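You operate a simulated robot arm through the tools that you are given. There is no shell and no other tool. Be economical: measure what you need, move in short steps, check, and stop when the job is done.

Carry out the task below with a simulated robot arm. There is one attempt and no reset: what you move stays moved.

JOB
Swap the dirty strainer basket for the clean one and clamp the lid down again.
Fine: the dirty basket goes on the drip tray; both pump valves stay shut. Set down upright: dirty strainer basket.

Only the result counts: the job must be done as asked and must still hold three seconds after the hand-in. Knocking over, shifting, dropping, spilling or breaking anything else fails it. Lids that push on must go on centred and level and be pressed home; caps that screw on are set level and turned clockwise until they are tight.

ROBOT AND FRAMES
A 7-joint arm with a two-finger parallel gripper, fixed in place. Base frame: the origin is at the foot of the arm, x ahead of it, y to its left, z up. Units: cm, degrees, N and s.
With the tool pointing down near the work surface it reaches from about 34 to 78 cm from the base axis. Its first joint turns from -166.0 to 166.0 degrees. Payload 3.91 kg.
Tool frame: the origin (TCP) lies between the finger pads and is the grasp point; the fingertips stand 3 cm ahead of it; z points along the fingers, y is the line along which they close. The gripper opens to 11 cm. The fingers are 2 cm wide and 1 cm thick; the gripper's body (4.8 by 11.2 cm) begins 5.5 cm behind the TCP.
Orientation is that of the tool frame in the base frame, as [roll, pitch, yaw] about the fixed x, y, z axes, in that order (R = Rz(yaw) Ry(pitch) Rx(roll)). With the fingers straight down and closing along the base's y, the tool's x points along the base's -x, its y along +y and its z along -z.

CONTROLS
- The arm moves only by the tool jog_arm. Its argument "moves" is a list of rows, each a list of 7 numbers: the shift along the base's x, y, z in m, then the turn, a rotation vector about the base's x, y, z in degrees, then the gripper command, from -1 (fully open) to 1 (shut), values between in proportion. In form: [[tx, ty, tz, rx, ry, rz, fingers], ...]. A call has 1 to 8 rows; each row shifts and turns the commanded pose from where the row before left it. A row lasts 0.2 s, in which the tool goes at most 5 cm and 8.6 degrees; a call with a longer step from one row to the next is refused whole, and so is a gripper value outside its range. A pose out of reach is approached as far as the arm can. The call stops where the force on the tool passes 50 N (or 10 N more than at its start, if that is more) or the arm is blocked; 0.2 s more then pass. Each finger travels about 15.3 cm/s and halts on what it meets, pressing with about 24 N; the grip force reading is that of the motor and also rises with nothing between the fingers. The clock runs only during rows and for 0.2 s after the last one: add rows that do not move to give the fingers time. The reply holds the time, the measured pose of the TCP, the force on the tool along the base axes, the opening and the grip force, in the units named above and with some noise, with the torque about the TCP (base axes, N m) and any sound that the robot's microphone picked up.
- Cameras (640 x 400 px; columns grow to the right, rows downward): "scene" is fixed at [22.06, -65.14, 161.39]; the picture's right is [0.88, -0.48, 0.00], its down [-0.41, -0.75, -0.52] and it looks along [0.25, 0.46, -0.85] (base axes); focal length 322 px, centre (320, 200). "wrist" rides on the gripper at [7.7, 0.7, -11.5] in the tool frame; the picture's right is [-0.09, 1.00, 0.00], its down [-0.80, -0.07, -0.59] and it looks along [-0.59, -0.05, 0.80] (tool axes); focal length 270 px, centre (320, 200). There is no depth. A picture from a camera that has moved, and an enlarged one, comes with that camera's place and axes in the base frame and with its lens.
- camera(camera): a new picture of that camera. No time passes.
- lift_body(by): slides the trunk up (or, below 0, down) by that many cm; the arm rides with it, the base frame stays. It gives what a move gives, with no picture.
- enlarge(camera, box): a new picture of the part [left, top, right, bottom] of that camera's present view, enlarged. No time passes.
- close_job(): hands the job in; it is judged then, once.

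Go step by step. Nothing tells you positions but the pictures and the camera data: compare them with the known pose of the tool, close in by small moves and look again before you grip or let go. The budget is 120 turns and 64 pictures, counting those below and the enlarged ones. Unless the task says otherwise, let go and move clear before handing in, and close with one line.

The tools are called after ">>>" as name(argument=value, ...) on one line, values as JSON. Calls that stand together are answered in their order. jog_arm: Moves the arm, as the interface text tells. Its arguments: {"type":"object","properties":{"moves":{"type":"array","items":{"type":"array","items":{"type":"number"}}}},"required":["moves"]} The other tools are called the same way: lift_body (by) slides the trunk up or down; camera (camera) takes a picture; enlarge (camera, box) takes an enlarged picture of a part of a camera's view; close_job () hands the job in.

At the start:

```text
clock: 0.0
tcp_pos: [33.73, -20.16, 116.43]
orientation: [179.9, 0.0, 180.0]
wrist_force: [0.3, 0.3, 0.4]
moment: [-0.01, -0.04, 0.0]
opening: 10.98
grasp_force: 0.1
trunk travel left (down, up): [-57.5, 3.5]
```

scene: 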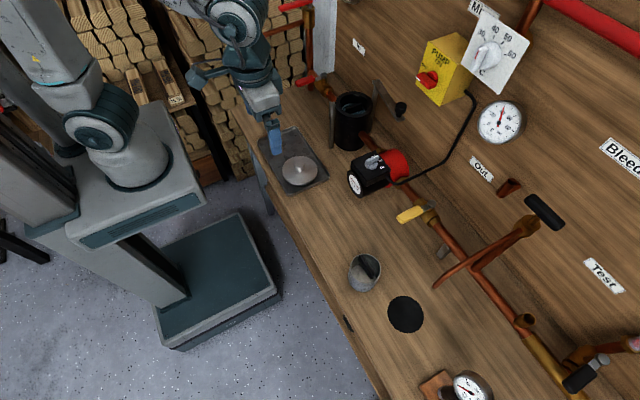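
wrist: 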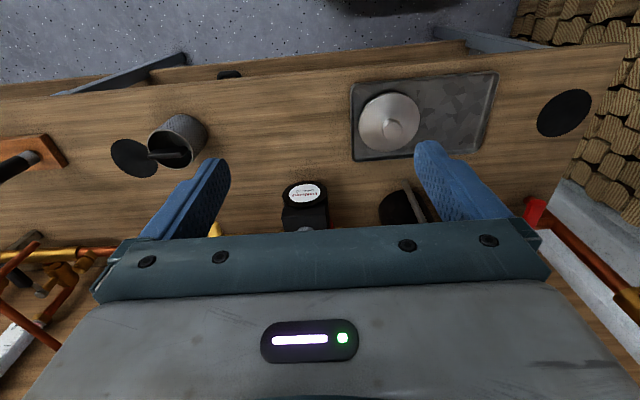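

The tool hangs above a bench that has a tray with a metal lid or object, a black housing, a pump, a grey basket and pipework. I'll look closer to identify each part.

>>> enlarge(camera="scene", box=[230, 70, 430, 210])

>>> enlarge(camera="scene", box=[320, 190, 560, 340])

>>> enlarge(camera="scene", box=[400, 250, 640, 400])

>>> enlarge(camera="scene", box=[250, 0, 530, 175])

```text
2.86 times, centred on (330, 140) of scene
camera zoom: at [22.06, -65.14, 161.39], right [0.88, -0.48, 0.0], down [-0.41, -0.75, -0.52], along [0.25, 0.46, -0.85], focal length 918 px, centre (291, 371)
```

zoom: 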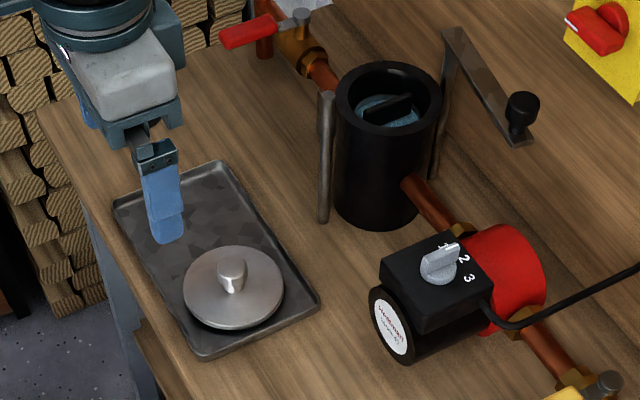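

```text
2.67 times, centred on (440, 265) of scene
camera zoom: at [22.06, -65.14, 161.39], right [0.88, -0.48, 0.0], down [-0.41, -0.75, -0.52], along [0.25, 0.46, -0.85], focal length 857 px, centre (0, 27)
```

zoom: 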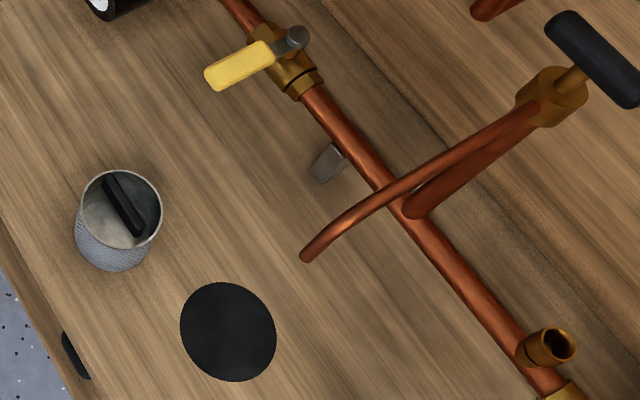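

```text
2.67 times, centred on (520, 325) of scene
camera zoom: at [22.06, -65.14, 161.39], right [0.88, -0.48, 0.0], down [-0.41, -0.75, -0.52], along [0.25, 0.46, -0.85], focal length 857 px, centre (-213, -133)
```

zoom: 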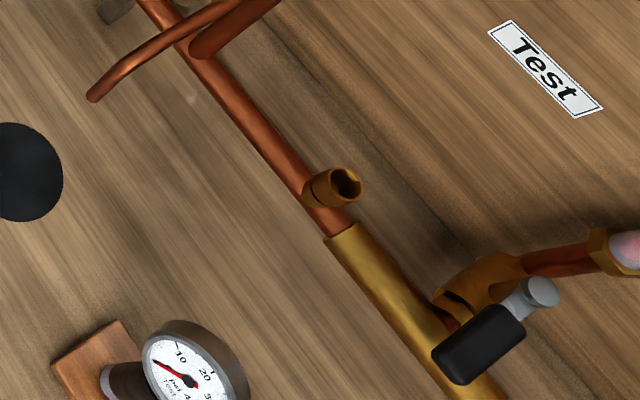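

```text
2.29 times, centred on (390, 88) of scene
camera zoom: at [22.06, -65.14, 161.39], right [0.88, -0.48, 0.0], down [-0.41, -0.75, -0.52], along [0.25, 0.46, -0.85], focal length 735 px, centre (160, 457)
```

zoom: 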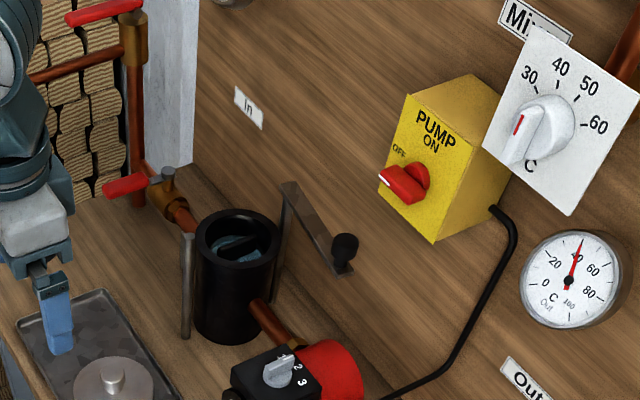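

The black open housing, at about (68, -3), holds the dirty basket. The lid lies on the drip tray, the clean basket stands to the right, and the clamp bar is swung away on the rear post. Next I'll move above the housing for a closer view.

>>> jog_arm(moves=[[0.038, 0.021, -0.003, 0, 0, 0, -1], [0.038, 0.021, -0.003, 0, 0, 0, -1], [0.038, 0.021, -0.003, 0, 0, 0, -1], [0.038, 0.021, -0.003, 0, 0, 0, -1], [0.038, 0.021, -0.003, 0, 0, 0, -1], [0.038, 0.021, -0.003, 0, 0, 0, -1], [0.038, 0.021, -0.003, 0, 0, 0, -1], [0.038, 0.021, -0.003, 0, 0, 0, -1]])

>>> camera(camera="wrist")

>>> camera(camera="scene")

```text
clock: 1.8
tcp_pos: [64.51, -3.25, 114.01]
orientation: [179.9, -0.1, -179.9]
wrist_force: [0.0, -0.3, -0.2]
moment: [0.02, 0.03, 0.03]
opening: 11.02
grasp_force: 0.1
trunk travel left (down, up): [-57.5, 3.5]
```

```text
57 pictures are left
camera wrist: at [56.77, -2.52, 125.34], right [0.09, 1.0, 0.0], down [0.8, -0.07, 0.59], along [0.59, -0.05, -0.8], focal length 270 px, centre (320, 200)
```

wrist: 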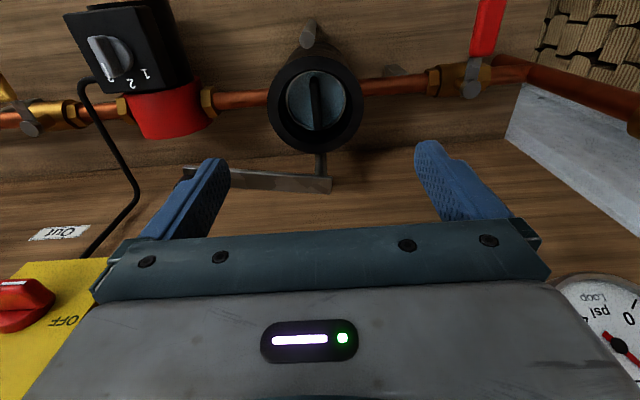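

```text
56 pictures are left
```

scene: 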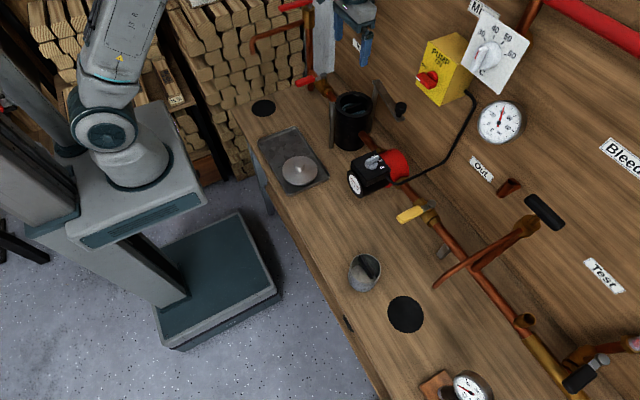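

The housing shows in the wrist view with the handle running roughly along x. I'll enlarge both views to fix positions precisely.

>>> enlarge(camera="wrist", box=[220, 10, 420, 200])

>>> enlarge(camera="scene", box=[300, 60, 420, 160])

```text
2.11 times, centred on (320, 105) of wrist
camera zoom: at [56.77, -2.52, 125.34], right [0.09, 1.0, 0.0], down [0.8, -0.07, 0.59], along [0.59, -0.05, -0.8], focal length 569 px, centre (320, 400)
```

zoom: 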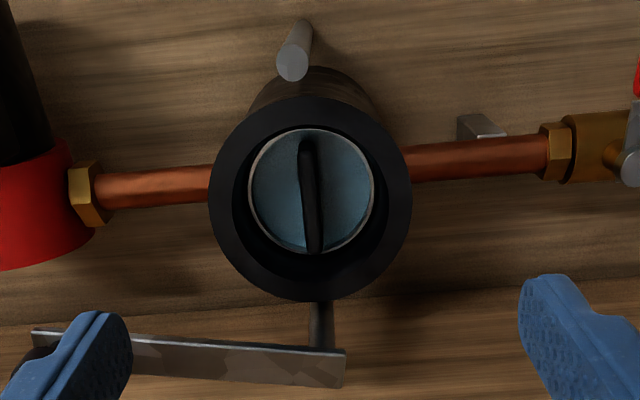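

```text
4.00 times, centred on (360, 110) of scene
camera zoom: at [22.06, -65.14, 161.39], right [0.88, -0.48, 0.0], down [-0.41, -0.75, -0.52], along [0.25, 0.46, -0.85], focal length 1286 px, centre (160, 560)
```

zoom: 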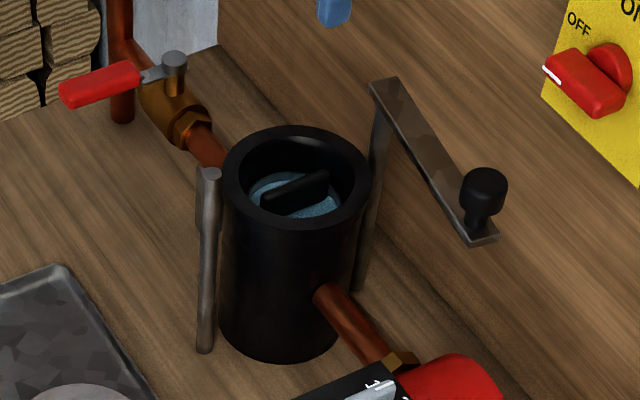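

The housing rim centre is at about (66.5, -3.9, 93.5). The handle lies along x roughly 1.5 cm below the rim, and the clamp posts are at x≈59.5 and 74.5. I'll narrow the fingers, come down above it and check.

>>> jog_arm(moves=[[0.01, -0.003, -0.03, 0, 0, 0, 0.45], [0.01, -0.003, -0.04, 0, 0, 0, 0.45], [0, 0, -0.04, 0, 0, 0, 0.45], [0, 0, 0, 0, 0, 0, 0.45]])

>>> camera(camera="wrist")

>>> enlarge(camera="scene", box=[300, 60, 420, 160])

```text
clock: 2.8
tcp_pos: [66.38, -4.0, 102.85]
orientation: [180.0, 0.1, 180.0]
wrist_force: [-0.2, 0.3, 0.1]
moment: [-0.02, 0.0, 0.0]
opening: 3.01
grasp_force: 0.0
trunk travel left (down, up): [-57.5, 3.5]
```

```text
53 pictures are left
camera wrist: at [58.7, -3.33, 114.26], right [0.09, 1.0, 0.0], down [0.8, -0.07, 0.59], along [0.59, -0.05, -0.8], focal length 270 px, centre (320, 200)
```

wrist: 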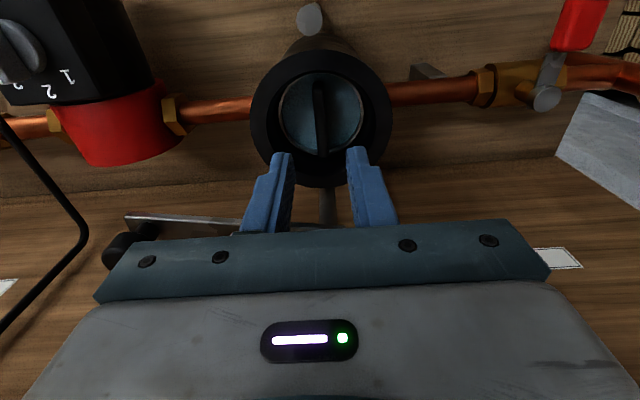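

```text
4.00 times, centred on (360, 110) of scene
camera zoom: at [22.06, -65.14, 161.39], right [0.88, -0.48, 0.0], down [-0.41, -0.75, -0.52], along [0.25, 0.46, -0.85], focal length 1286 px, centre (160, 560)
```

zoom: 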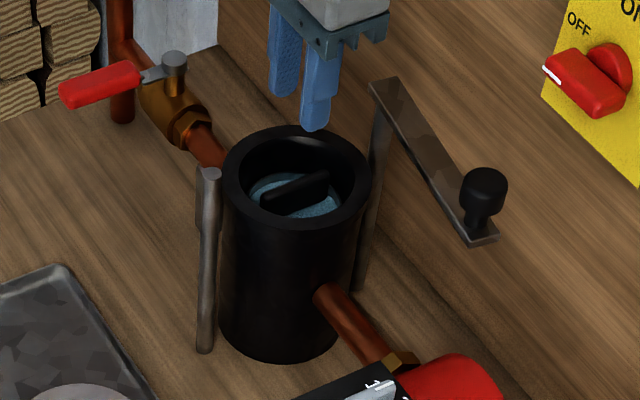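

The rim is confirmed at z≈93.5, centred at (66.3, -3.86), and the handle lies between the fingers. I'll descend astride it.

>>> jog_arm(moves=[[0, 0.0012, -0.03, 0, 0, 0, 0.45], [0, 0, -0.03, 0, 0, 0, 0.45], [0, 0, -0.02, 0, 0, 0, 0.45], [0, 0, -0.015, 0, 0, 0, 0.45], [0, 0, -0.01, 0, 0, 0, 0.45]])

>>> enlarge(camera="scene", box=[300, 60, 420, 160])

>>> camera(camera="wrist")

```text
clock: 4.1
tcp_pos: [66.4, -3.88, 93.54]
orientation: [-179.9, 1.1, -180.0]
wrist_force: [-3.2, 0.6, 23.6]
moment: [0.05, 0.27, -0.02]
opening: 3.03
grasp_force: 0.0
trunk travel left (down, up): [-57.5, 3.5]
stopped in row 5: the force on the tool passed its limit (the readings are from after the stop); the commanded pose is now the measured one
```

```text
4.00 times, centred on (360, 110) of scene
camera zoom: at [22.06, -65.14, 161.39], right [0.88, -0.48, 0.0], down [-0.41, -0.75, -0.52], along [0.25, 0.46, -0.85], focal length 1286 px, centre (160, 560)
```

zoom: 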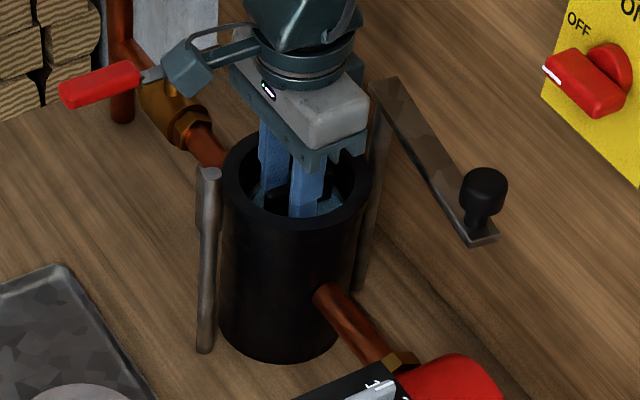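

```text
50 pictures are left
camera wrist: at [58.58, -3.18, 104.83], right [0.09, 1.0, 0.0], down [0.79, -0.07, 0.61], along [0.61, -0.05, -0.79], focal length 270 px, centre (320, 200)
```

wrist: 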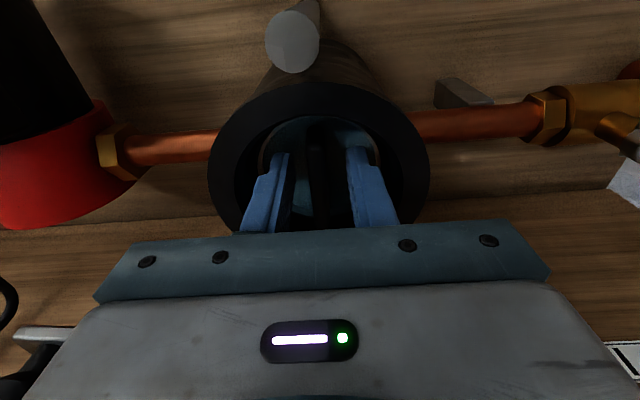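

The fingertips straddle the handle and have touched the basket's contents at z≈90.5. I'll back off slightly, level the tool and close.

>>> jog_arm(moves=[[0, 0, 0.003, 0, 1.1, 0, 0.45], [0, 0, 0, 0, 0, 0, 1], [0, 0, 0, 0, 0, 0, 1], [0, 0, 0, 0, 0, 0, 1]])

>>> enlarge(camera="wrist", box=[200, 60, 440, 240])

```text
clock: 5.1
tcp_pos: [66.48, -3.93, 93.5]
orientation: [-179.9, -0.3, 180.0]
wrist_force: [4.4, -2.7, 25.1]
moment: [-0.17, -0.62, -0.06]
opening: 0.95
grasp_force: 24.2
trunk travel left (down, up): [-57.5, 3.5]
```

```text
2.22 times, centred on (320, 150) of wrist
camera zoom: at [58.87, -3.26, 105.0], right [0.09, 1.0, 0.0], down [0.8, -0.07, 0.59], along [0.59, -0.05, -0.81], focal length 601 px, centre (320, 311)
```

zoom: 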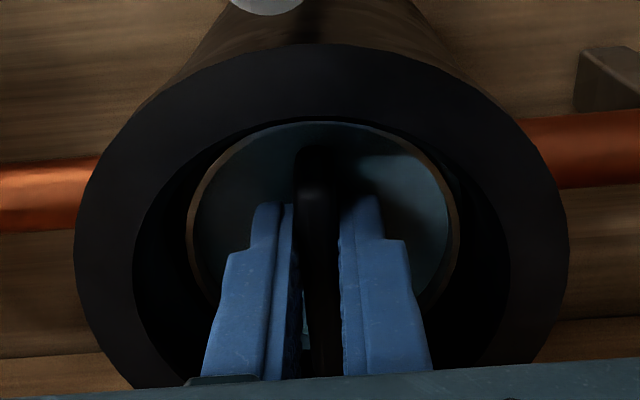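

The handle is gripped at 0.95 cm. I'll lift slowly straight up.

>>> jog_arm(moves=[[0, 0, 0.005, 0, 0, 0, 1], [0, 0, 0.01, 0, 0, 0, 1], [0, 0, 0.01, 0, 0, 0, 1], [0, 0, 0.015, 0, 0, 0, 1]])

>>> enlarge(camera="scene", box=[300, 60, 420, 160])

```text
clock: 6.1
tcp_pos: [66.52, -3.84, 97.49]
orientation: [-180.0, -0.4, -179.9]
wrist_force: [-0.4, -0.6, -0.2]
moment: [-0.01, -0.01, -0.02]
opening: 0.01
grasp_force: 24.3
trunk travel left (down, up): [-57.5, 3.5]
```

```text
4.00 times, centred on (360, 110) of scene
camera zoom: at [22.06, -65.14, 161.39], right [0.88, -0.48, 0.0], down [-0.41, -0.75, -0.52], along [0.25, 0.46, -0.85], focal length 1286 px, centre (160, 560)
```

zoom: 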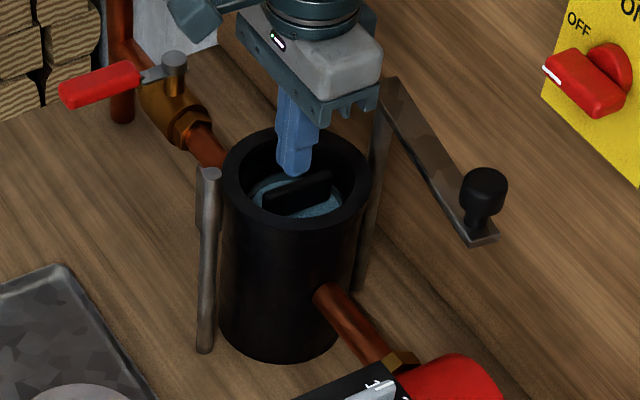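

The grip slipped off because the overlap was too shallow. I'll look closely before retrying with a narrower opening.

>>> jog_arm(moves=[[0, 0, 0.02, 0, 0, 0, 0.64], [0, 0, 0, 0, 0.0, 0, 0.64]])

>>> enlarge(camera="wrist", box=[220, 60, 420, 200])

>>> enlarge(camera="scene", box=[330, 80, 390, 130])

>>> enlarge(camera="scene", box=[335, 240, 395, 300])

```text
clock: 6.7
tcp_pos: [66.59, -3.83, 99.47]
orientation: [-180.0, -0.6, 180.0]
wrist_force: [0.3, 0.2, -0.6]
moment: [0.0, 0.0, 0.04]
opening: 1.94
grasp_force: 0.1
trunk travel left (down, up): [-57.5, 3.5]
```

```text
2.86 times, centred on (320, 130) of wrist
camera zoom: at [59.03, -3.21, 110.89], right [0.09, 1.0, 0.0], down [0.81, -0.07, 0.59], along [0.58, -0.05, -0.81], focal length 772 px, centre (320, 400)
```

zoom: 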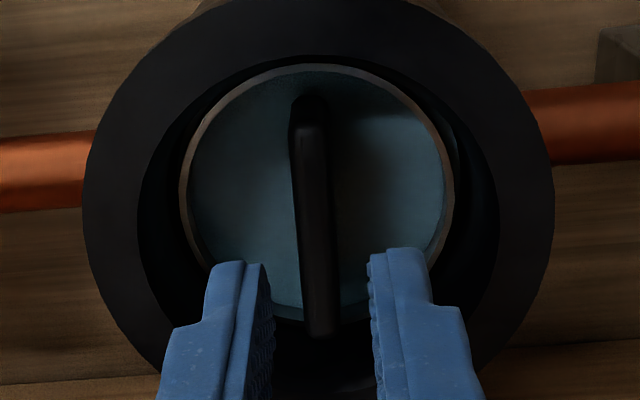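

```text
8.00 times, centred on (360, 105) of scene
camera zoom: at [22.06, -65.14, 161.39], right [0.88, -0.48, 0.0], down [-0.41, -0.75, -0.52], along [0.25, 0.46, -0.85], focal length 2572 px, centre (0, 960)
```

zoom: 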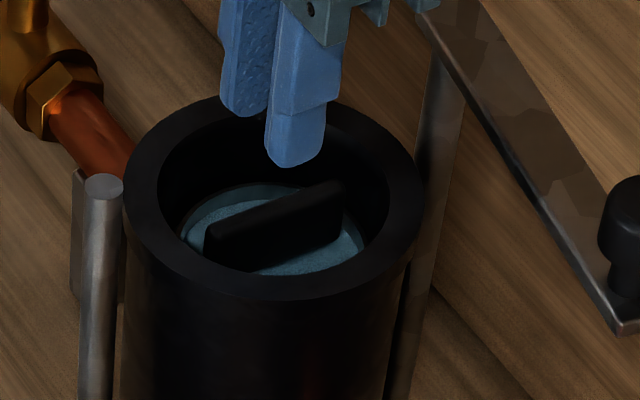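

```text
6.67 times, centred on (365, 270) of scene
camera zoom: at [22.06, -65.14, 161.39], right [0.88, -0.48, 0.0], down [-0.41, -0.75, -0.52], along [0.25, 0.46, -0.85], focal length 2143 px, centre (20, -267)
```

zoom: 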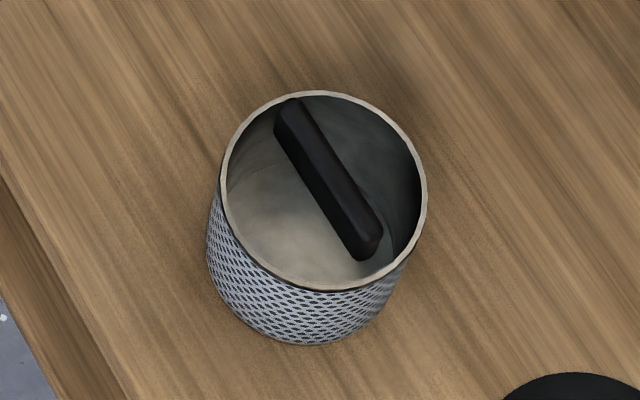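

The handle plate stands about 2 cm above the blue water or debris surface, with good depth on either side. I'll go down again until contact and grip there.

>>> jog_arm(moves=[[-0.001, 0, -0.03, 0, -0.6, 0, 0.6], [0, 0, -0.022, 0, 0, 0, 0.6], [0, 0, -0.004, 0, 0, 0, 0.6], [0, 0, -0.003, 0, 0, 0, 0.6], [0, 0, -0.003, 0, 0, 0, 0.6], [0, 0, -0.003, 0, 0, 0, 0.6]])

```text
clock: 8.1
tcp_pos: [66.39, -3.76, 93.51]
orientation: [-179.9, 0.8, -179.9]
wrist_force: [-0.4, 2.2, 46.8]
moment: [0.08, 0.27, -0.01]
opening: 2.16
grasp_force: 0.1
trunk travel left (down, up): [-57.5, 3.5]
```

Firm contact is at the same height. I'll close while still pressing lightly, then test the lift in tiny steps.

>>> jog_arm(moves=[[0, 0, 0.002, 0, 0.8, 0, 1], [0, 0, 0, 0, 0, 0, 1], [0, 0, 0, 0, 0, 0, 1]])

>>> jog_arm(moves=[[0, 0, 0.004, 0, 0, 0, 1], [0, 0, 0.003, 0, 0, 0, 1], [0, 0, 0.0, 0, 0, 0, 1]])

>>> jog_arm(moves=[[0, 0, 0.004, 0, 0, 0, 1], [0, 0, 0.0, 0, 0, 0, 1]])

>>> enlarge(camera="wrist", box=[200, 60, 440, 240])

```text
clock: 8.9
tcp_pos: [66.5, -4.0, 93.54]
orientation: [-179.9, -0.2, -180.0]
wrist_force: [4.6, -1.0, 41.6]
moment: [-0.08, -0.65, -0.1]
opening: 0.96
grasp_force: 24.1
trunk travel left (down, up): [-57.5, 3.5]
```

```text
clock: 9.7
tcp_pos: [66.26, -3.84, 93.63]
orientation: [-179.9, -1.0, -180.0]
wrist_force: [2.1, -2.0, 6.1]
moment: [-0.07, -0.44, -0.11]
opening: 0.94
grasp_force: 24.1
trunk travel left (down, up): [-57.5, 3.5]
```

```text
clock: 10.3
tcp_pos: [66.31, -3.83, 94.12]
orientation: [180.0, -0.9, -179.9]
wrist_force: [-0.7, -0.3, -1.3]
moment: [-0.04, 0.01, -0.02]
opening: 0.92
grasp_force: 23.8
trunk travel left (down, up): [-57.5, 3.5]
```

```text
2.22 times, centred on (320, 150) of wrist
camera zoom: at [58.83, -3.21, 105.62], right [0.09, 1.0, 0.0], down [0.81, -0.07, 0.58], along [0.58, -0.05, -0.81], focal length 601 px, centre (320, 311)
```

zoom: 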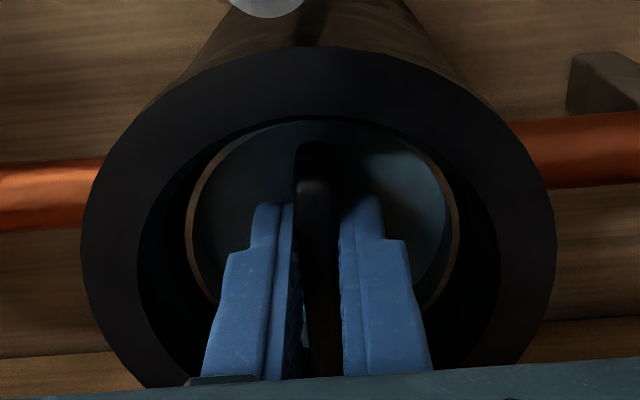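

The basket is rising with the gripper: its ring keeps its size while the housing shrinks. I'll continue slowly.

>>> jog_arm(moves=[[0, 0, 0.004, 0, 0, 0, 1], [0, 0, 0.004, 0, 0, 0, 1], [0, 0, 0.004, 0, 0, 0, 1], [0, 0, 0.004, 0, 0, 0, 1]])

>>> enlarge(camera="scene", box=[330, 80, 390, 130])

```text
clock: 11.3
tcp_pos: [66.43, -3.91, 95.85]
orientation: [180.0, -0.6, -180.0]
wrist_force: [-0.4, -0.3, -0.6]
moment: [-0.03, 0.01, -0.03]
opening: 0.95
grasp_force: 24.3
trunk travel left (down, up): [-57.5, 3.5]
```

```text
8.00 times, centred on (360, 105) of scene
camera zoom: at [22.06, -65.14, 161.39], right [0.88, -0.48, 0.0], down [-0.41, -0.75, -0.52], along [0.25, 0.46, -0.85], focal length 2572 px, centre (0, 960)
```

zoom: 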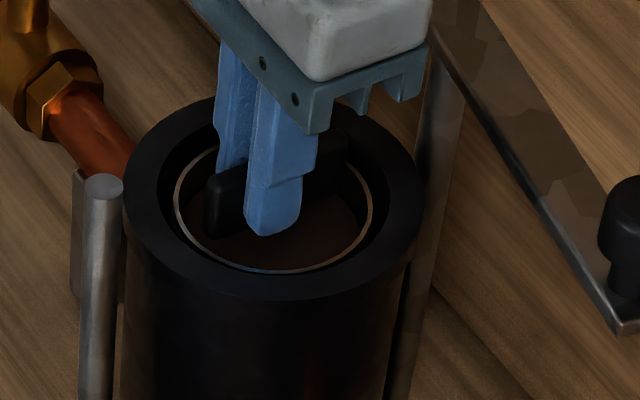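

The basket is coming out and the water stays behind. I'll keep raising.

>>> jog_arm(moves=[[0, 0, 0.006, 0, 0, 0, 1], [0, 0, 0.008, 0, 0, 0, 1], [0, 0, 0.008, 0, 0, 0, 1], [0, 0, 0.008, 0, 0, 0, 1], [0, 0, 0.008, 0, 0, 0, 1], [0, 0, 0.008, 0, 0, 0, 1], [0, 0, 0.008, 0, 0, 0, 1], [0, 0, 0.008, 0, 0, 0, 1]])

>>> jog_arm(moves=[[0, 0, 0.01, 0, 0, 0, 1], [0, 0, 0.01, 0, 0, 0, 1], [0, 0, 0.01, 0, 0, 0, 1], [0, 0, 0.01, 0, 0, 0, 1], [0, 0, 0.01, 0, 0, 0, 1], [0, 0, 0.01, 0, 0, 0, 1], [0, 0, 0.005, 0, 0, 0, 1]])

>>> enlarge(camera="scene", box=[290, 20, 430, 160])

```text
clock: 13.1
tcp_pos: [66.43, -3.96, 101.99]
orientation: [-180.0, -0.8, 179.9]
wrist_force: [0.1, 0.7, -0.6]
moment: [-0.01, 0.0, -0.01]
opening: 0.93
grasp_force: 23.6
trunk travel left (down, up): [-57.5, 3.5]
```

```text
clock: 14.7
tcp_pos: [66.39, -3.83, 108.61]
orientation: [-180.0, -0.8, -180.0]
wrist_force: [0.0, 0.2, -0.8]
moment: [0.03, -0.02, 0.04]
opening: 0.96
grasp_force: 23.7
trunk travel left (down, up): [-57.5, 3.5]
```

```text
2.86 times, centred on (360, 90) of scene
camera zoom: at [22.06, -65.14, 161.39], right [0.88, -0.48, 0.0], down [-0.41, -0.75, -0.52], along [0.25, 0.46, -0.85], focal length 918 px, centre (206, 514)
```

zoom: 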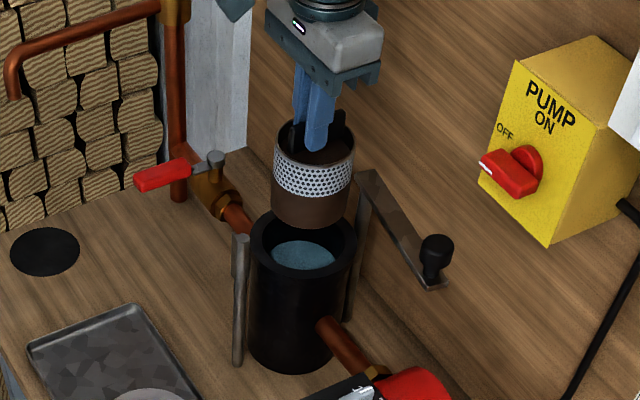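

The dirty basket is clear of the housing, about 7 cm tall, and hanging level. I'll raise it a bit more and carry it over the free part of the drip tray, around (46, 4.8).

>>> jog_arm(moves=[[0, 0, 0.01, 0, 0, 0, 1], [0, 0.005, 0.015, 0, -0.8, 0, 1], [-0.01, 0.015, 0.005, 0, 0, 0, 1], [-0.02, 0.02, 0, 0, 0, 0, 1], [-0.025, 0.02, 0, 0, 0, 0, 1], [-0.03, 0.015, 0, 0, 0, 0, 1], [-0.03, 0.01, 0, 0, 0, 0, 1], [-0.03, 0.002, 0, 0, 0, 0, 1]])

>>> jog_arm(moves=[[-0.025, 0, 0, 0, 0, 0, 1], [-0.02, 0, 0, 0, 0, 0, 1], [-0.014, 0, -0.02, 0, 0, 0, 1], [0, 0, -0.02, 0, 0, 0, 1], [0, 0, -0.02, 0, 0, 0, 1], [0, 0, -0.02, 0, 0, 0, 1], [0, 0, -0.02, 0, 0, 0, 1], [0, 0, 0, 0, 0, 0, 1]])

>>> enlarge(camera="scene", box=[200, 60, 380, 200])

>>> camera(camera="wrist")

```text
clock: 16.5
tcp_pos: [51.95, 4.8, 111.64]
orientation: [-180.0, 0.0, -179.8]
wrist_force: [-0.4, -0.4, -1.9]
moment: [-0.02, -0.02, 0.03]
opening: 0.93
grasp_force: 23.8
trunk travel left (down, up): [-57.5, 3.5]
```

```text
clock: 18.3
tcp_pos: [46.14, 4.76, 101.5]
orientation: [180.0, 0.0, -180.0]
wrist_force: [0.6, 0.4, -1.2]
moment: [0.03, 0.03, -0.03]
opening: 0.93
grasp_force: 23.9
trunk travel left (down, up): [-57.5, 3.5]
```

```text
2.86 times, centred on (290, 130) of scene
camera zoom: at [22.06, -65.14, 161.39], right [0.88, -0.48, 0.0], down [-0.41, -0.75, -0.52], along [0.25, 0.46, -0.85], focal length 918 px, centre (406, 400)
```

zoom: 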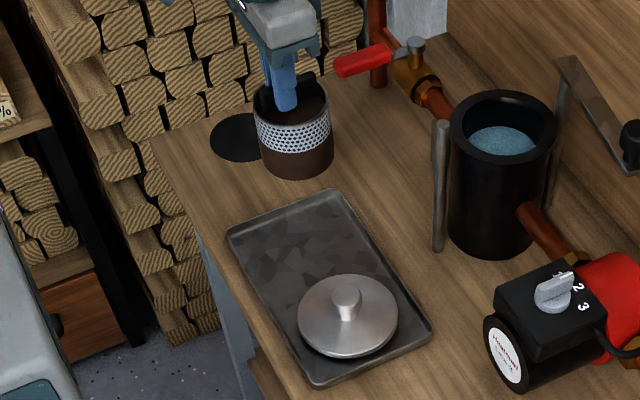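

```text
40 pictures are left
camera wrist: at [38.45, 5.54, 112.91], right [0.09, 1.0, 0.0], down [0.8, -0.07, 0.6], along [0.59, -0.05, -0.8], focal length 270 px, centre (320, 200)
```

wrist: 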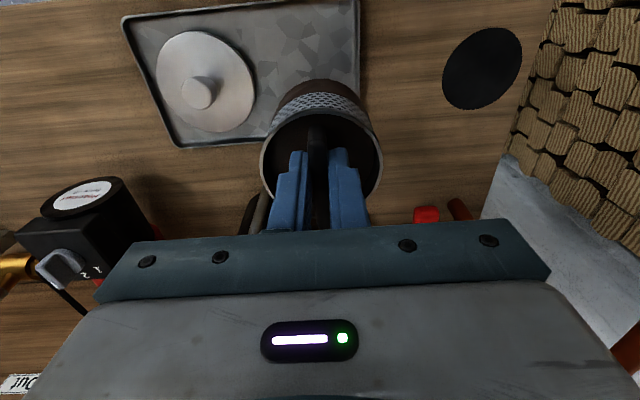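

The basket hangs level above the tray. I'll shift slightly to (45.3, 3.8), lower until close and look.

>>> jog_arm(moves=[[-0.008, -0.009, -0.02, 0, 0, 0, 1], [0, 0, -0.02, 0, 0, 0, 1], [0, 0, -0.02, 0, 0, 0, 1], [0, 0, -0.02, 0, 0, 0, 1], [0, 0, -0.015, 0, 0, 0, 1], [0, 0, 0, 0, 0, 0, 1]])

>>> enlarge(camera="scene", box=[220, 90, 360, 210])

>>> camera(camera="wrist")

```text
clock: 19.7
tcp_pos: [45.24, 3.84, 91.94]
orientation: [-179.9, 0.1, -180.0]
wrist_force: [0.5, 0.0, -1.5]
moment: [-0.03, 0.02, 0.01]
opening: 0.94
grasp_force: 24.2
trunk travel left (down, up): [-57.5, 3.5]
```

```text
3.33 times, centred on (290, 150) of scene
camera zoom: at [22.06, -65.14, 161.39], right [0.88, -0.48, 0.0], down [-0.41, -0.75, -0.52], along [0.25, 0.46, -0.85], focal length 1072 px, centre (420, 367)
```

zoom: 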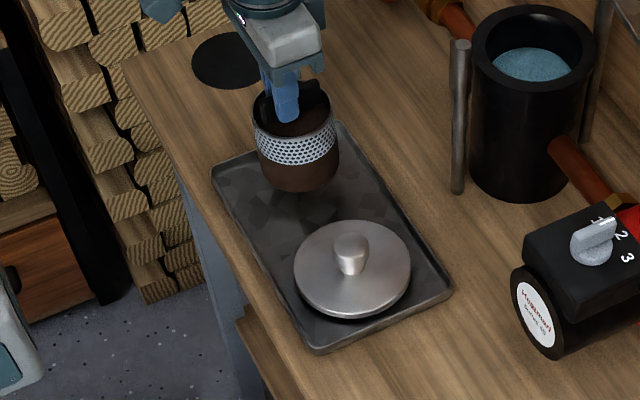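

```text
38 pictures are left
camera wrist: at [37.55, 4.62, 103.29], right [0.09, 1.0, 0.0], down [0.8, -0.07, 0.6], along [0.59, -0.05, -0.8], focal length 270 px, centre (320, 200)
```

wrist: 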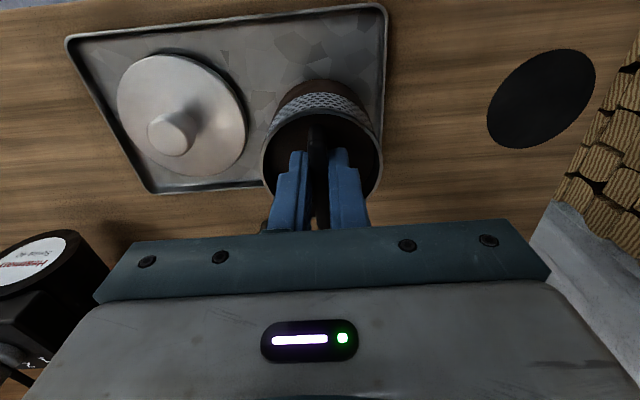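

The basket is over the tray with margin all round. I'll lower in small steps to contact.

>>> jog_arm(moves=[[0, 0, -0.006, 0, 0, 0, 1], [0, 0, -0.005, 0, 0, 0, 1], [0, 0, -0.004, 0, 0, 0, 1], [0, 0, -0.003, 0, 0, 0, 1]])

```text
clock: 20.7
tcp_pos: [45.29, 3.78, 90.13]
orientation: [179.9, 0.1, 179.9]
wrist_force: [-1.0, 0.1, -0.7]
moment: [-0.01, 0.01, -0.01]
opening: 0.93
grasp_force: 24.1
trunk travel left (down, up): [-57.5, 3.5]
```

>>> jog_arm(moves=[[0, 0, -0.003, 0, 0, 0, 1], [0, 0, -0.003, 0, 0, 0, 1], [0, 0, -0.002, 0, 0, 0, 1]])

>>> enlarge(camera="scene", box=[250, 100, 330, 170])

```text
clock: 21.5
tcp_pos: [45.26, 3.85, 89.53]
orientation: [-179.9, 0.1, -180.0]
wrist_force: [-0.2, 0.4, -1.1]
moment: [-0.01, 0.0, 0.01]
opening: 0.95
grasp_force: 24.1
trunk travel left (down, up): [-57.5, 3.5]
```

```text
5.71 times, centred on (290, 135) of scene
camera zoom: at [22.06, -65.14, 161.39], right [0.88, -0.48, 0.0], down [-0.41, -0.75, -0.52], along [0.25, 0.46, -0.85], focal length 1837 px, centre (491, 571)
```

zoom: 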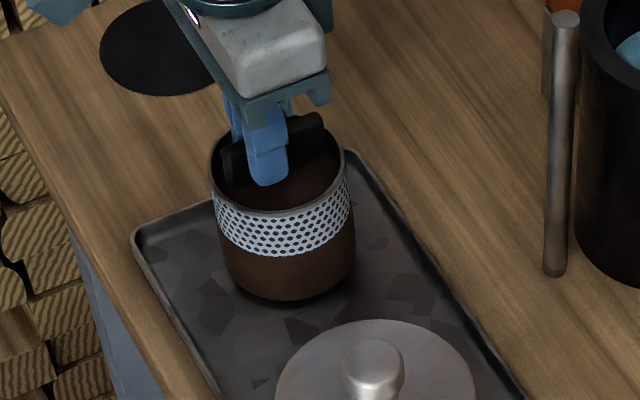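

It looks very close but there is no contact yet, so I'll continue down carefully.

>>> jog_arm(moves=[[0, 0, -0.003, 0, 0, 0, 1], [0, 0, -0.003, 0, 0, 0, 1], [0, 0, 0, 0, 0, 0, 1]])

>>> jog_arm(moves=[[0, 0, -0.003, 0, 0, 0, 1], [0, 0, -0.002, 0, 0, 0, 1], [0, 0, 0, 0, 0, 0, 1]])

```text
clock: 22.3
tcp_pos: [45.2, 3.86, 88.9]
orientation: [-180.0, 0.3, -179.9]
wrist_force: [0.6, 1.1, 20.7]
moment: [0.03, 0.56, 0.01]
opening: 0.95
grasp_force: 24.2
trunk travel left (down, up): [-57.5, 3.5]
```

```text
clock: 22.8
tcp_pos: [45.29, 3.88, 88.84]
orientation: [-180.0, 0.6, -180.0]
wrist_force: [-6.8, -0.2, 31.4]
moment: [-0.08, 1.03, -0.06]
opening: 0.93
grasp_force: 24.0
trunk travel left (down, up): [-57.5, 3.5]
stopped in row 2: the force on the tool passed its limit (the readings are from after the stop); the commanded pose is now the measured one
```

The basket is on the tray. I'll relieve the pressure, open just enough and rise straight up.

>>> jog_arm(moves=[[0, 0, 0.001, 0, 0, 0, 1], [0, 0, 0.0, 0, 0, 0, 0.6], [0, 0, 0, 0, 0, 0, 0.6], [0, 0, 0.01, 0, 0, 0, 0.6], [0, 0, 0.03, 0, 0, 0, 0.6], [0, 0, 0.04, 0, 0, 0, 0.6], [0, 0, 0.04, 0, 0, 0, 0.6]])

>>> camera(camera="scene")

```text
clock: 24.4
tcp_pos: [45.51, 3.86, 100.77]
orientation: [180.0, 0.4, -180.0]
wrist_force: [-0.1, 0.2, -1.1]
moment: [-0.01, 0.01, -0.03]
opening: 2.19
grasp_force: 0.0
trunk travel left (down, up): [-57.5, 3.5]
```

```text
36 pictures are left
```

scene: 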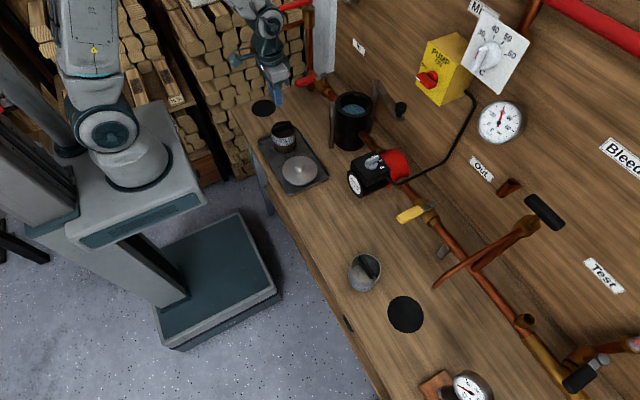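

The dirty basket stands upright on the tray. The clean basket is at about (44.9, -46.8) with its handle along y, so I'll travel there while turning the tool by -90°.

>>> jog_arm(moves=[[0, 0, 0.03, 0, 0.4, 0, 0.6], [0, -0.046, 0, 0, 0, -8.2, 0.6], [0, -0.046, 0, 0, 0, -8.2, 0.6], [0, -0.046, 0, 0, 0, -8.2, 0.6], [0, -0.046, 0, 0, 0, -8.2, 0.6], [0, -0.046, 0, 0, 0, -8.2, 0.6], [0, -0.046, 0, 0, 0, -8.2, 0.6], [0, -0.046, 0, 0, 0, -8.2, 0.6]])

>>> jog_arm(moves=[[-0.002, -0.046, 0, 0, 0, -8.2, 0.6], [-0.002, -0.046, 0, 0, 0, -8.2, 0.6], [-0.001, -0.046, 0, 0, 0, -8.2, 0.6], [-0.001, -0.046, 0, 0, 0, -8.0, 0.6], [0, 0, 0, 0, 0, 0, 0.5]])

>>> camera(camera="wrist")

```text
clock: 26.2
tcp_pos: [45.4, -28.42, 103.83]
orientation: [-180.0, -0.1, 122.5]
wrist_force: [0.4, -0.3, 0.0]
moment: [0.03, -0.04, -0.05]
opening: 2.22
grasp_force: 0.0
trunk travel left (down, up): [-57.5, 3.5]
```

```text
clock: 27.4
tcp_pos: [44.97, -46.71, 103.54]
orientation: [180.0, -0.1, 90.0]
wrist_force: [1.0, -0.6, 0.4]
moment: [-0.01, 0.0, 0.01]
opening: 2.74
grasp_force: 0.1
trunk travel left (down, up): [-57.5, 3.5]
```

```text
35 pictures are left
camera wrist: at [45.63, -39.02, 114.95], right [1.0, -0.09, 0.0], down [-0.07, -0.8, 0.59], along [-0.05, -0.59, -0.8], focal length 270 px, centre (320, 200)
```

wrist: 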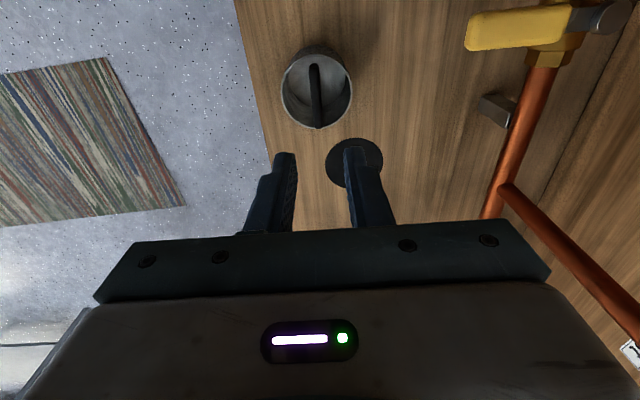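

The clean basket is confirmed at about (44.65, -46.8) with its handle between the finger lines. I'll lower most of the way and check.

>>> jog_arm(moves=[[-0.003, -0.001, -0.04, 0, 0, 0, 0.5], [0, 0, -0.04, 0, 0, 0, 0.5], [0, 0, -0.025, 0, 0, 0, 0.5], [0, 0, 0, 0, 0, 0, 0.5]])

>>> camera(camera="wrist")

>>> enlarge(camera="scene", box=[320, 220, 420, 310])

```text
clock: 28.4
tcp_pos: [44.55, -46.71, 92.99]
orientation: [180.0, -0.1, 90.0]
wrist_force: [-1.0, 0.1, -0.2]
moment: [0.01, -0.02, 0.01]
opening: 2.73
grasp_force: 0.0
trunk travel left (down, up): [-57.5, 3.5]
```

```text
34 pictures are left
camera wrist: at [45.31, -38.99, 104.43], right [1.0, -0.09, 0.0], down [-0.07, -0.8, 0.6], along [-0.05, -0.59, -0.8], focal length 270 px, centre (320, 200)
```

wrist: 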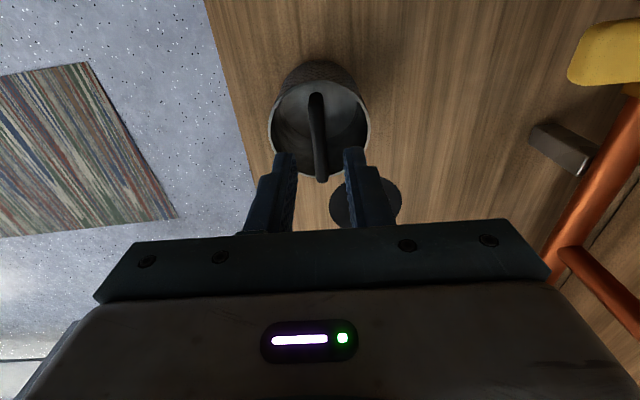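

```text
4.44 times, centred on (370, 265) of scene
camera zoom: at [22.06, -65.14, 161.39], right [0.88, -0.48, 0.0], down [-0.41, -0.75, -0.52], along [0.25, 0.46, -0.85], focal length 1429 px, centre (98, -89)
```

zoom: 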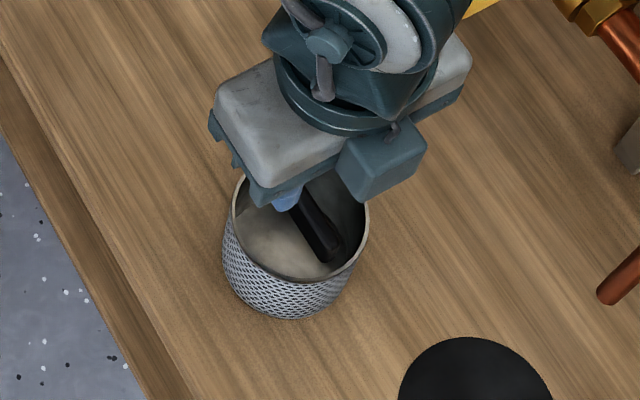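

Alignment is good. I'll descend around the handle and grip it.

>>> jog_arm(moves=[[0, 0, -0.03, 0, 0, 0, 0.5], [0, 0, -0.015, 0, 0, 0, 0.5], [0, 0, -0.007, 0, 0, 0, 0.5], [0, 0, -0.004, 0, 0, 0, 0.5], [0, 0, 0, 0, 0, 0, 0.5]])

```text
clock: 29.6
tcp_pos: [44.82, -46.9, 88.42]
orientation: [179.5, 0.6, 90.0]
wrist_force: [-1.3, 2.6, 23.9]
moment: [0.23, 0.38, -0.08]
opening: 2.78
grasp_force: 0.1
trunk travel left (down, up): [-57.5, 3.5]
stopped in row 5: the force on the tool passed its limit (the readings are from after the stop); the commanded pose is now the measured one
```

The tips meet the basket at the same relative height as before, and that grip worked. I'll ease off, level and close, then lift very slowly.

>>> jog_arm(moves=[[0, 0, 0.0005, 0.6, 0.5, 0, 0.5], [0, 0, 0, 0, 0, 0, 1], [0, 0, 0, 0, 0, 0, 1], [0, 0, 0, 0, 0, 0, 1]])

>>> jog_arm(moves=[[0, 0, 0.003, 0, 0, 0, 1], [0, 0, 0.003, 0, 0, 0, 1], [0, 0, 0.003, 0, 0, 0, 1], [0, 0, 0.003, 0, 0, 0, 1], [0, 0, 0.003, 0, 0, 0, 1]])

>>> camera(camera="wrist")

```text
clock: 30.6
tcp_pos: [44.87, -46.9, 88.47]
orientation: [179.9, 0.2, 90.0]
wrist_force: [5.1, -6.1, 37.7]
moment: [-0.34, -0.18, 0.02]
opening: 0.92
grasp_force: 23.9
trunk travel left (down, up): [-57.5, 3.5]
```

```text
clock: 31.8
tcp_pos: [44.77, -46.86, 89.37]
orientation: [-179.7, -0.2, 90.2]
wrist_force: [-0.6, -0.1, -0.5]
moment: [0.02, -0.02, -0.01]
opening: 0.94
grasp_force: 24.5
trunk travel left (down, up): [-57.5, 3.5]
```

```text
32 pictures are left
camera wrist: at [45.5, -39.23, 100.91], right [1.0, -0.09, -0.01], down [-0.07, -0.8, 0.59], along [-0.06, -0.59, -0.81], focal length 270 px, centre (320, 200)
```

wrist: 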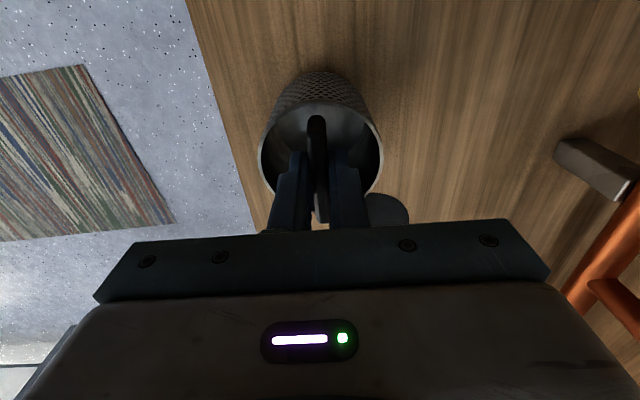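

It holds. I'll raise it gradually to travel height.

>>> jog_arm(moves=[[0, 0, 0.006, 0, 0, 0, 1], [0, 0, 0.01, 0, 0, 0, 1], [0, 0, 0.015, 0, 0, 0, 1], [0, 0, 0.02, 0, 0, 0, 1], [0, 0, 0.02, 0, 0, 0, 1], [0, 0, 0.02, 0, 0, 0, 1], [0, 0, 0.02, 0, 0, 0, 1], [0, 0, 0.02, 0, 0, 0, 1]])

>>> jog_arm(moves=[[0, 0, 0.02, 0, 0, 0, 1], [0, 0, 0.025, 0, 0, 0, 1], [0, 0, 0.025, 0, 0, 0, 1], [0, 0, 0.025, 0, 0, 0, 1], [0, 0, 0.01, 0, 0, 0, 1]])

>>> camera(camera="scene")

```text
clock: 33.6
tcp_pos: [44.7, -47.04, 102.8]
orientation: [-179.9, -0.2, 89.9]
wrist_force: [-0.1, -0.1, -1.4]
moment: [-0.02, 0.0, -0.03]
opening: 0.92
grasp_force: 24.4
trunk travel left (down, up): [-57.5, 3.5]
```

```text
clock: 34.8
tcp_pos: [44.74, -47.09, 113.4]
orientation: [-179.7, -0.3, 90.0]
wrist_force: [0.6, 0.0, -1.2]
moment: [0.0, 0.03, 0.0]
opening: 0.91
grasp_force: 23.5
trunk travel left (down, up): [-57.5, 3.5]
```

```text
31 pictures are left
```

scene: 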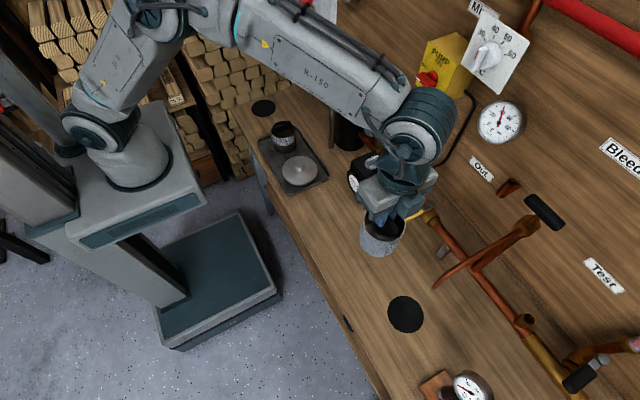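

The clean basket hangs level. I'll travel back towards the housing, turning the tool back by +90° on the way.

>>> jog_arm(moves=[[0, 0.03, 0, 0, 0, 6, 1], [0, 0.04, 0, 0, 0, 8.2, 1], [0, 0.04, 0, 0, 0, 8.2, 1], [0, 0.04, 0, 0, 0, 8.2, 1], [0, 0.04, 0, 0, 0, 8.2, 1], [0, 0.04, 0, 0, 0, 8.2, 1], [0, 0.04, 0, 0, 0, 8.2, 1], [0, 0.04, 0, 0, 0, 8.2, 1]])

>>> jog_arm(moves=[[0.02, 0.04, 0, 0, 0, 8.2, 1], [0.03, 0.035, 0, 0, 0, 8.2, 1], [0.035, 0.03, 0, 0, 0, 8.2, 1], [0.035, 0.018, 0, 0, 0, 2, 1], [0.035, 0, 0, 0, 0, 0, 1], [0.03, 0, 0, 0, 0, 0, 1], [0.02, 0, 0, 0, 0, 0, 1], [0.008, 0, 0, 0, 0, 0, 1]])

>>> camera(camera="wrist")

>>> enlarge(camera="scene", box=[290, 20, 430, 160])

```text
clock: 36.6
tcp_pos: [44.61, -15.89, 113.13]
orientation: [-179.7, -0.2, 153.6]
wrist_force: [-0.4, 0.2, -0.6]
moment: [0.02, 0.01, 0.01]
opening: 0.94
grasp_force: 24.5
trunk travel left (down, up): [-57.5, 3.5]
```

```text
clock: 38.4
tcp_pos: [66.08, -3.57, 113.07]
orientation: [-179.7, -0.2, 179.9]
wrist_force: [-0.5, -1.0, -0.7]
moment: [0.02, -0.02, 0.01]
opening: 0.91
grasp_force: 24.3
trunk travel left (down, up): [-57.5, 3.5]
```

```text
30 pictures are left
camera wrist: at [58.43, -2.84, 124.5], right [0.09, 1.0, 0.0], down [0.8, -0.07, 0.59], along [0.59, -0.06, -0.81], focal length 270 px, centre (320, 200)
```

wrist: 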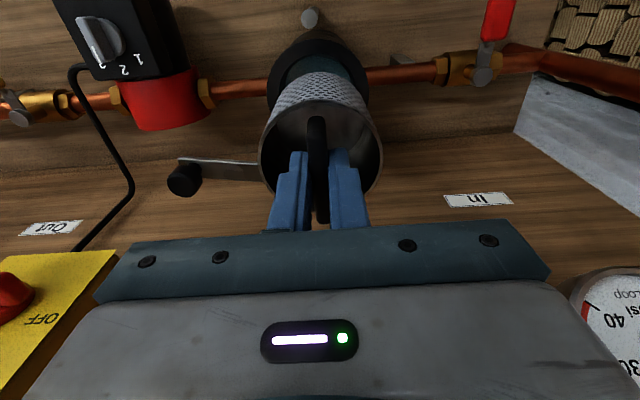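

```text
2.86 times, centred on (360, 90) of scene
camera zoom: at [22.06, -65.14, 161.39], right [0.88, -0.48, 0.0], down [-0.41, -0.75, -0.52], along [0.25, 0.46, -0.85], focal length 918 px, centre (206, 514)
```

zoom: 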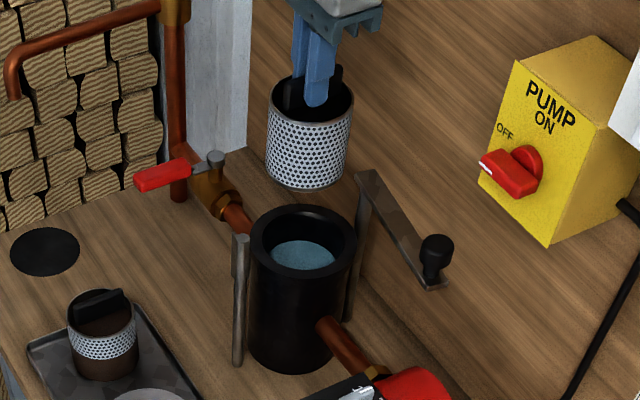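

I'm above the housing. I'll measure the basket's offset from the tool with a zoomed wrist view before lowering it.

>>> enlarge(camera="wrist", box=[230, 10, 410, 240])

```text
1.74 times, centred on (320, 125) of wrist
camera zoom: at [58.43, -2.84, 124.5], right [0.09, 1.0, 0.0], down [0.8, -0.07, 0.59], along [0.59, -0.06, -0.81], focal length 470 px, centre (320, 330)
```

zoom: 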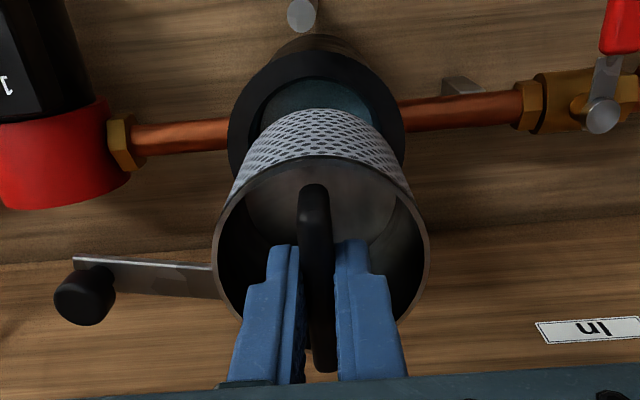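

The basket sits about 0.25 cm towards -x of the TCP. I'll align it over the housing centre and lower to just above the rim.

>>> jog_arm(moves=[[0.0042, -0.003, -0.02, 0.3, -0.2, 0, 1], [0, 0, -0.03, 0, 0, 0, 1], [0, 0, -0.03, 0, 0, 0, 1], [0, 0, 0, 0, 0, 0, 1]])

>>> enlarge(camera="scene", box=[320, 60, 400, 130])

>>> enlarge(camera="wrist", box=[230, 10, 410, 240])

```text
clock: 39.4
tcp_pos: [66.53, -3.94, 105.14]
orientation: [180.0, 0.1, -180.0]
wrist_force: [0.6, -0.5, -1.2]
moment: [0.01, -0.01, -0.02]
opening: 0.9
grasp_force: 24.0
trunk travel left (down, up): [-57.5, 3.5]
```

```text
5.71 times, centred on (360, 95) of scene
camera zoom: at [22.06, -65.14, 161.39], right [0.88, -0.48, 0.0], down [-0.41, -0.75, -0.52], along [0.25, 0.46, -0.85], focal length 1837 px, centre (91, 800)
```

zoom: 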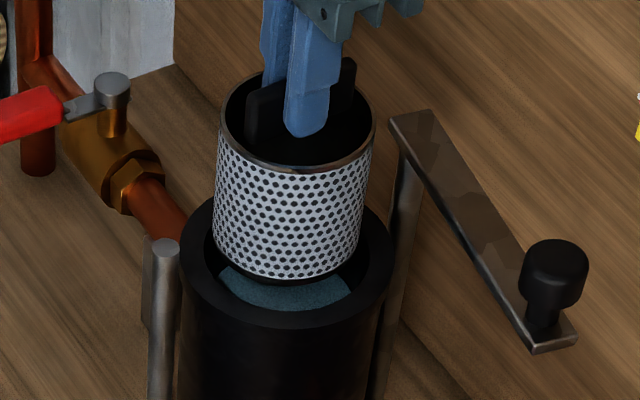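

```text
1.74 times, centred on (320, 125) of wrist
camera zoom: at [58.81, -3.25, 116.42], right [0.09, 1.0, 0.0], down [0.8, -0.07, 0.59], along [0.59, -0.05, -0.8], focal length 470 px, centre (320, 330)
```

zoom: 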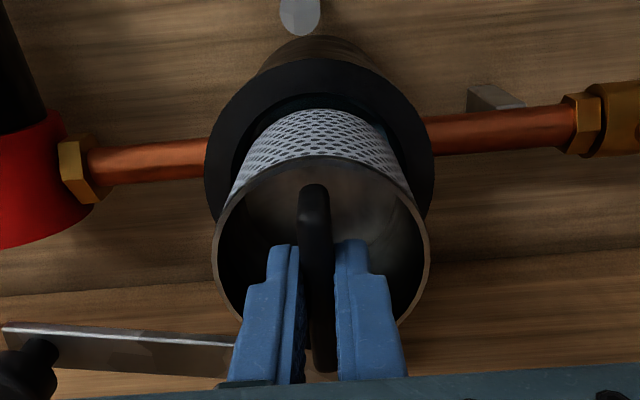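

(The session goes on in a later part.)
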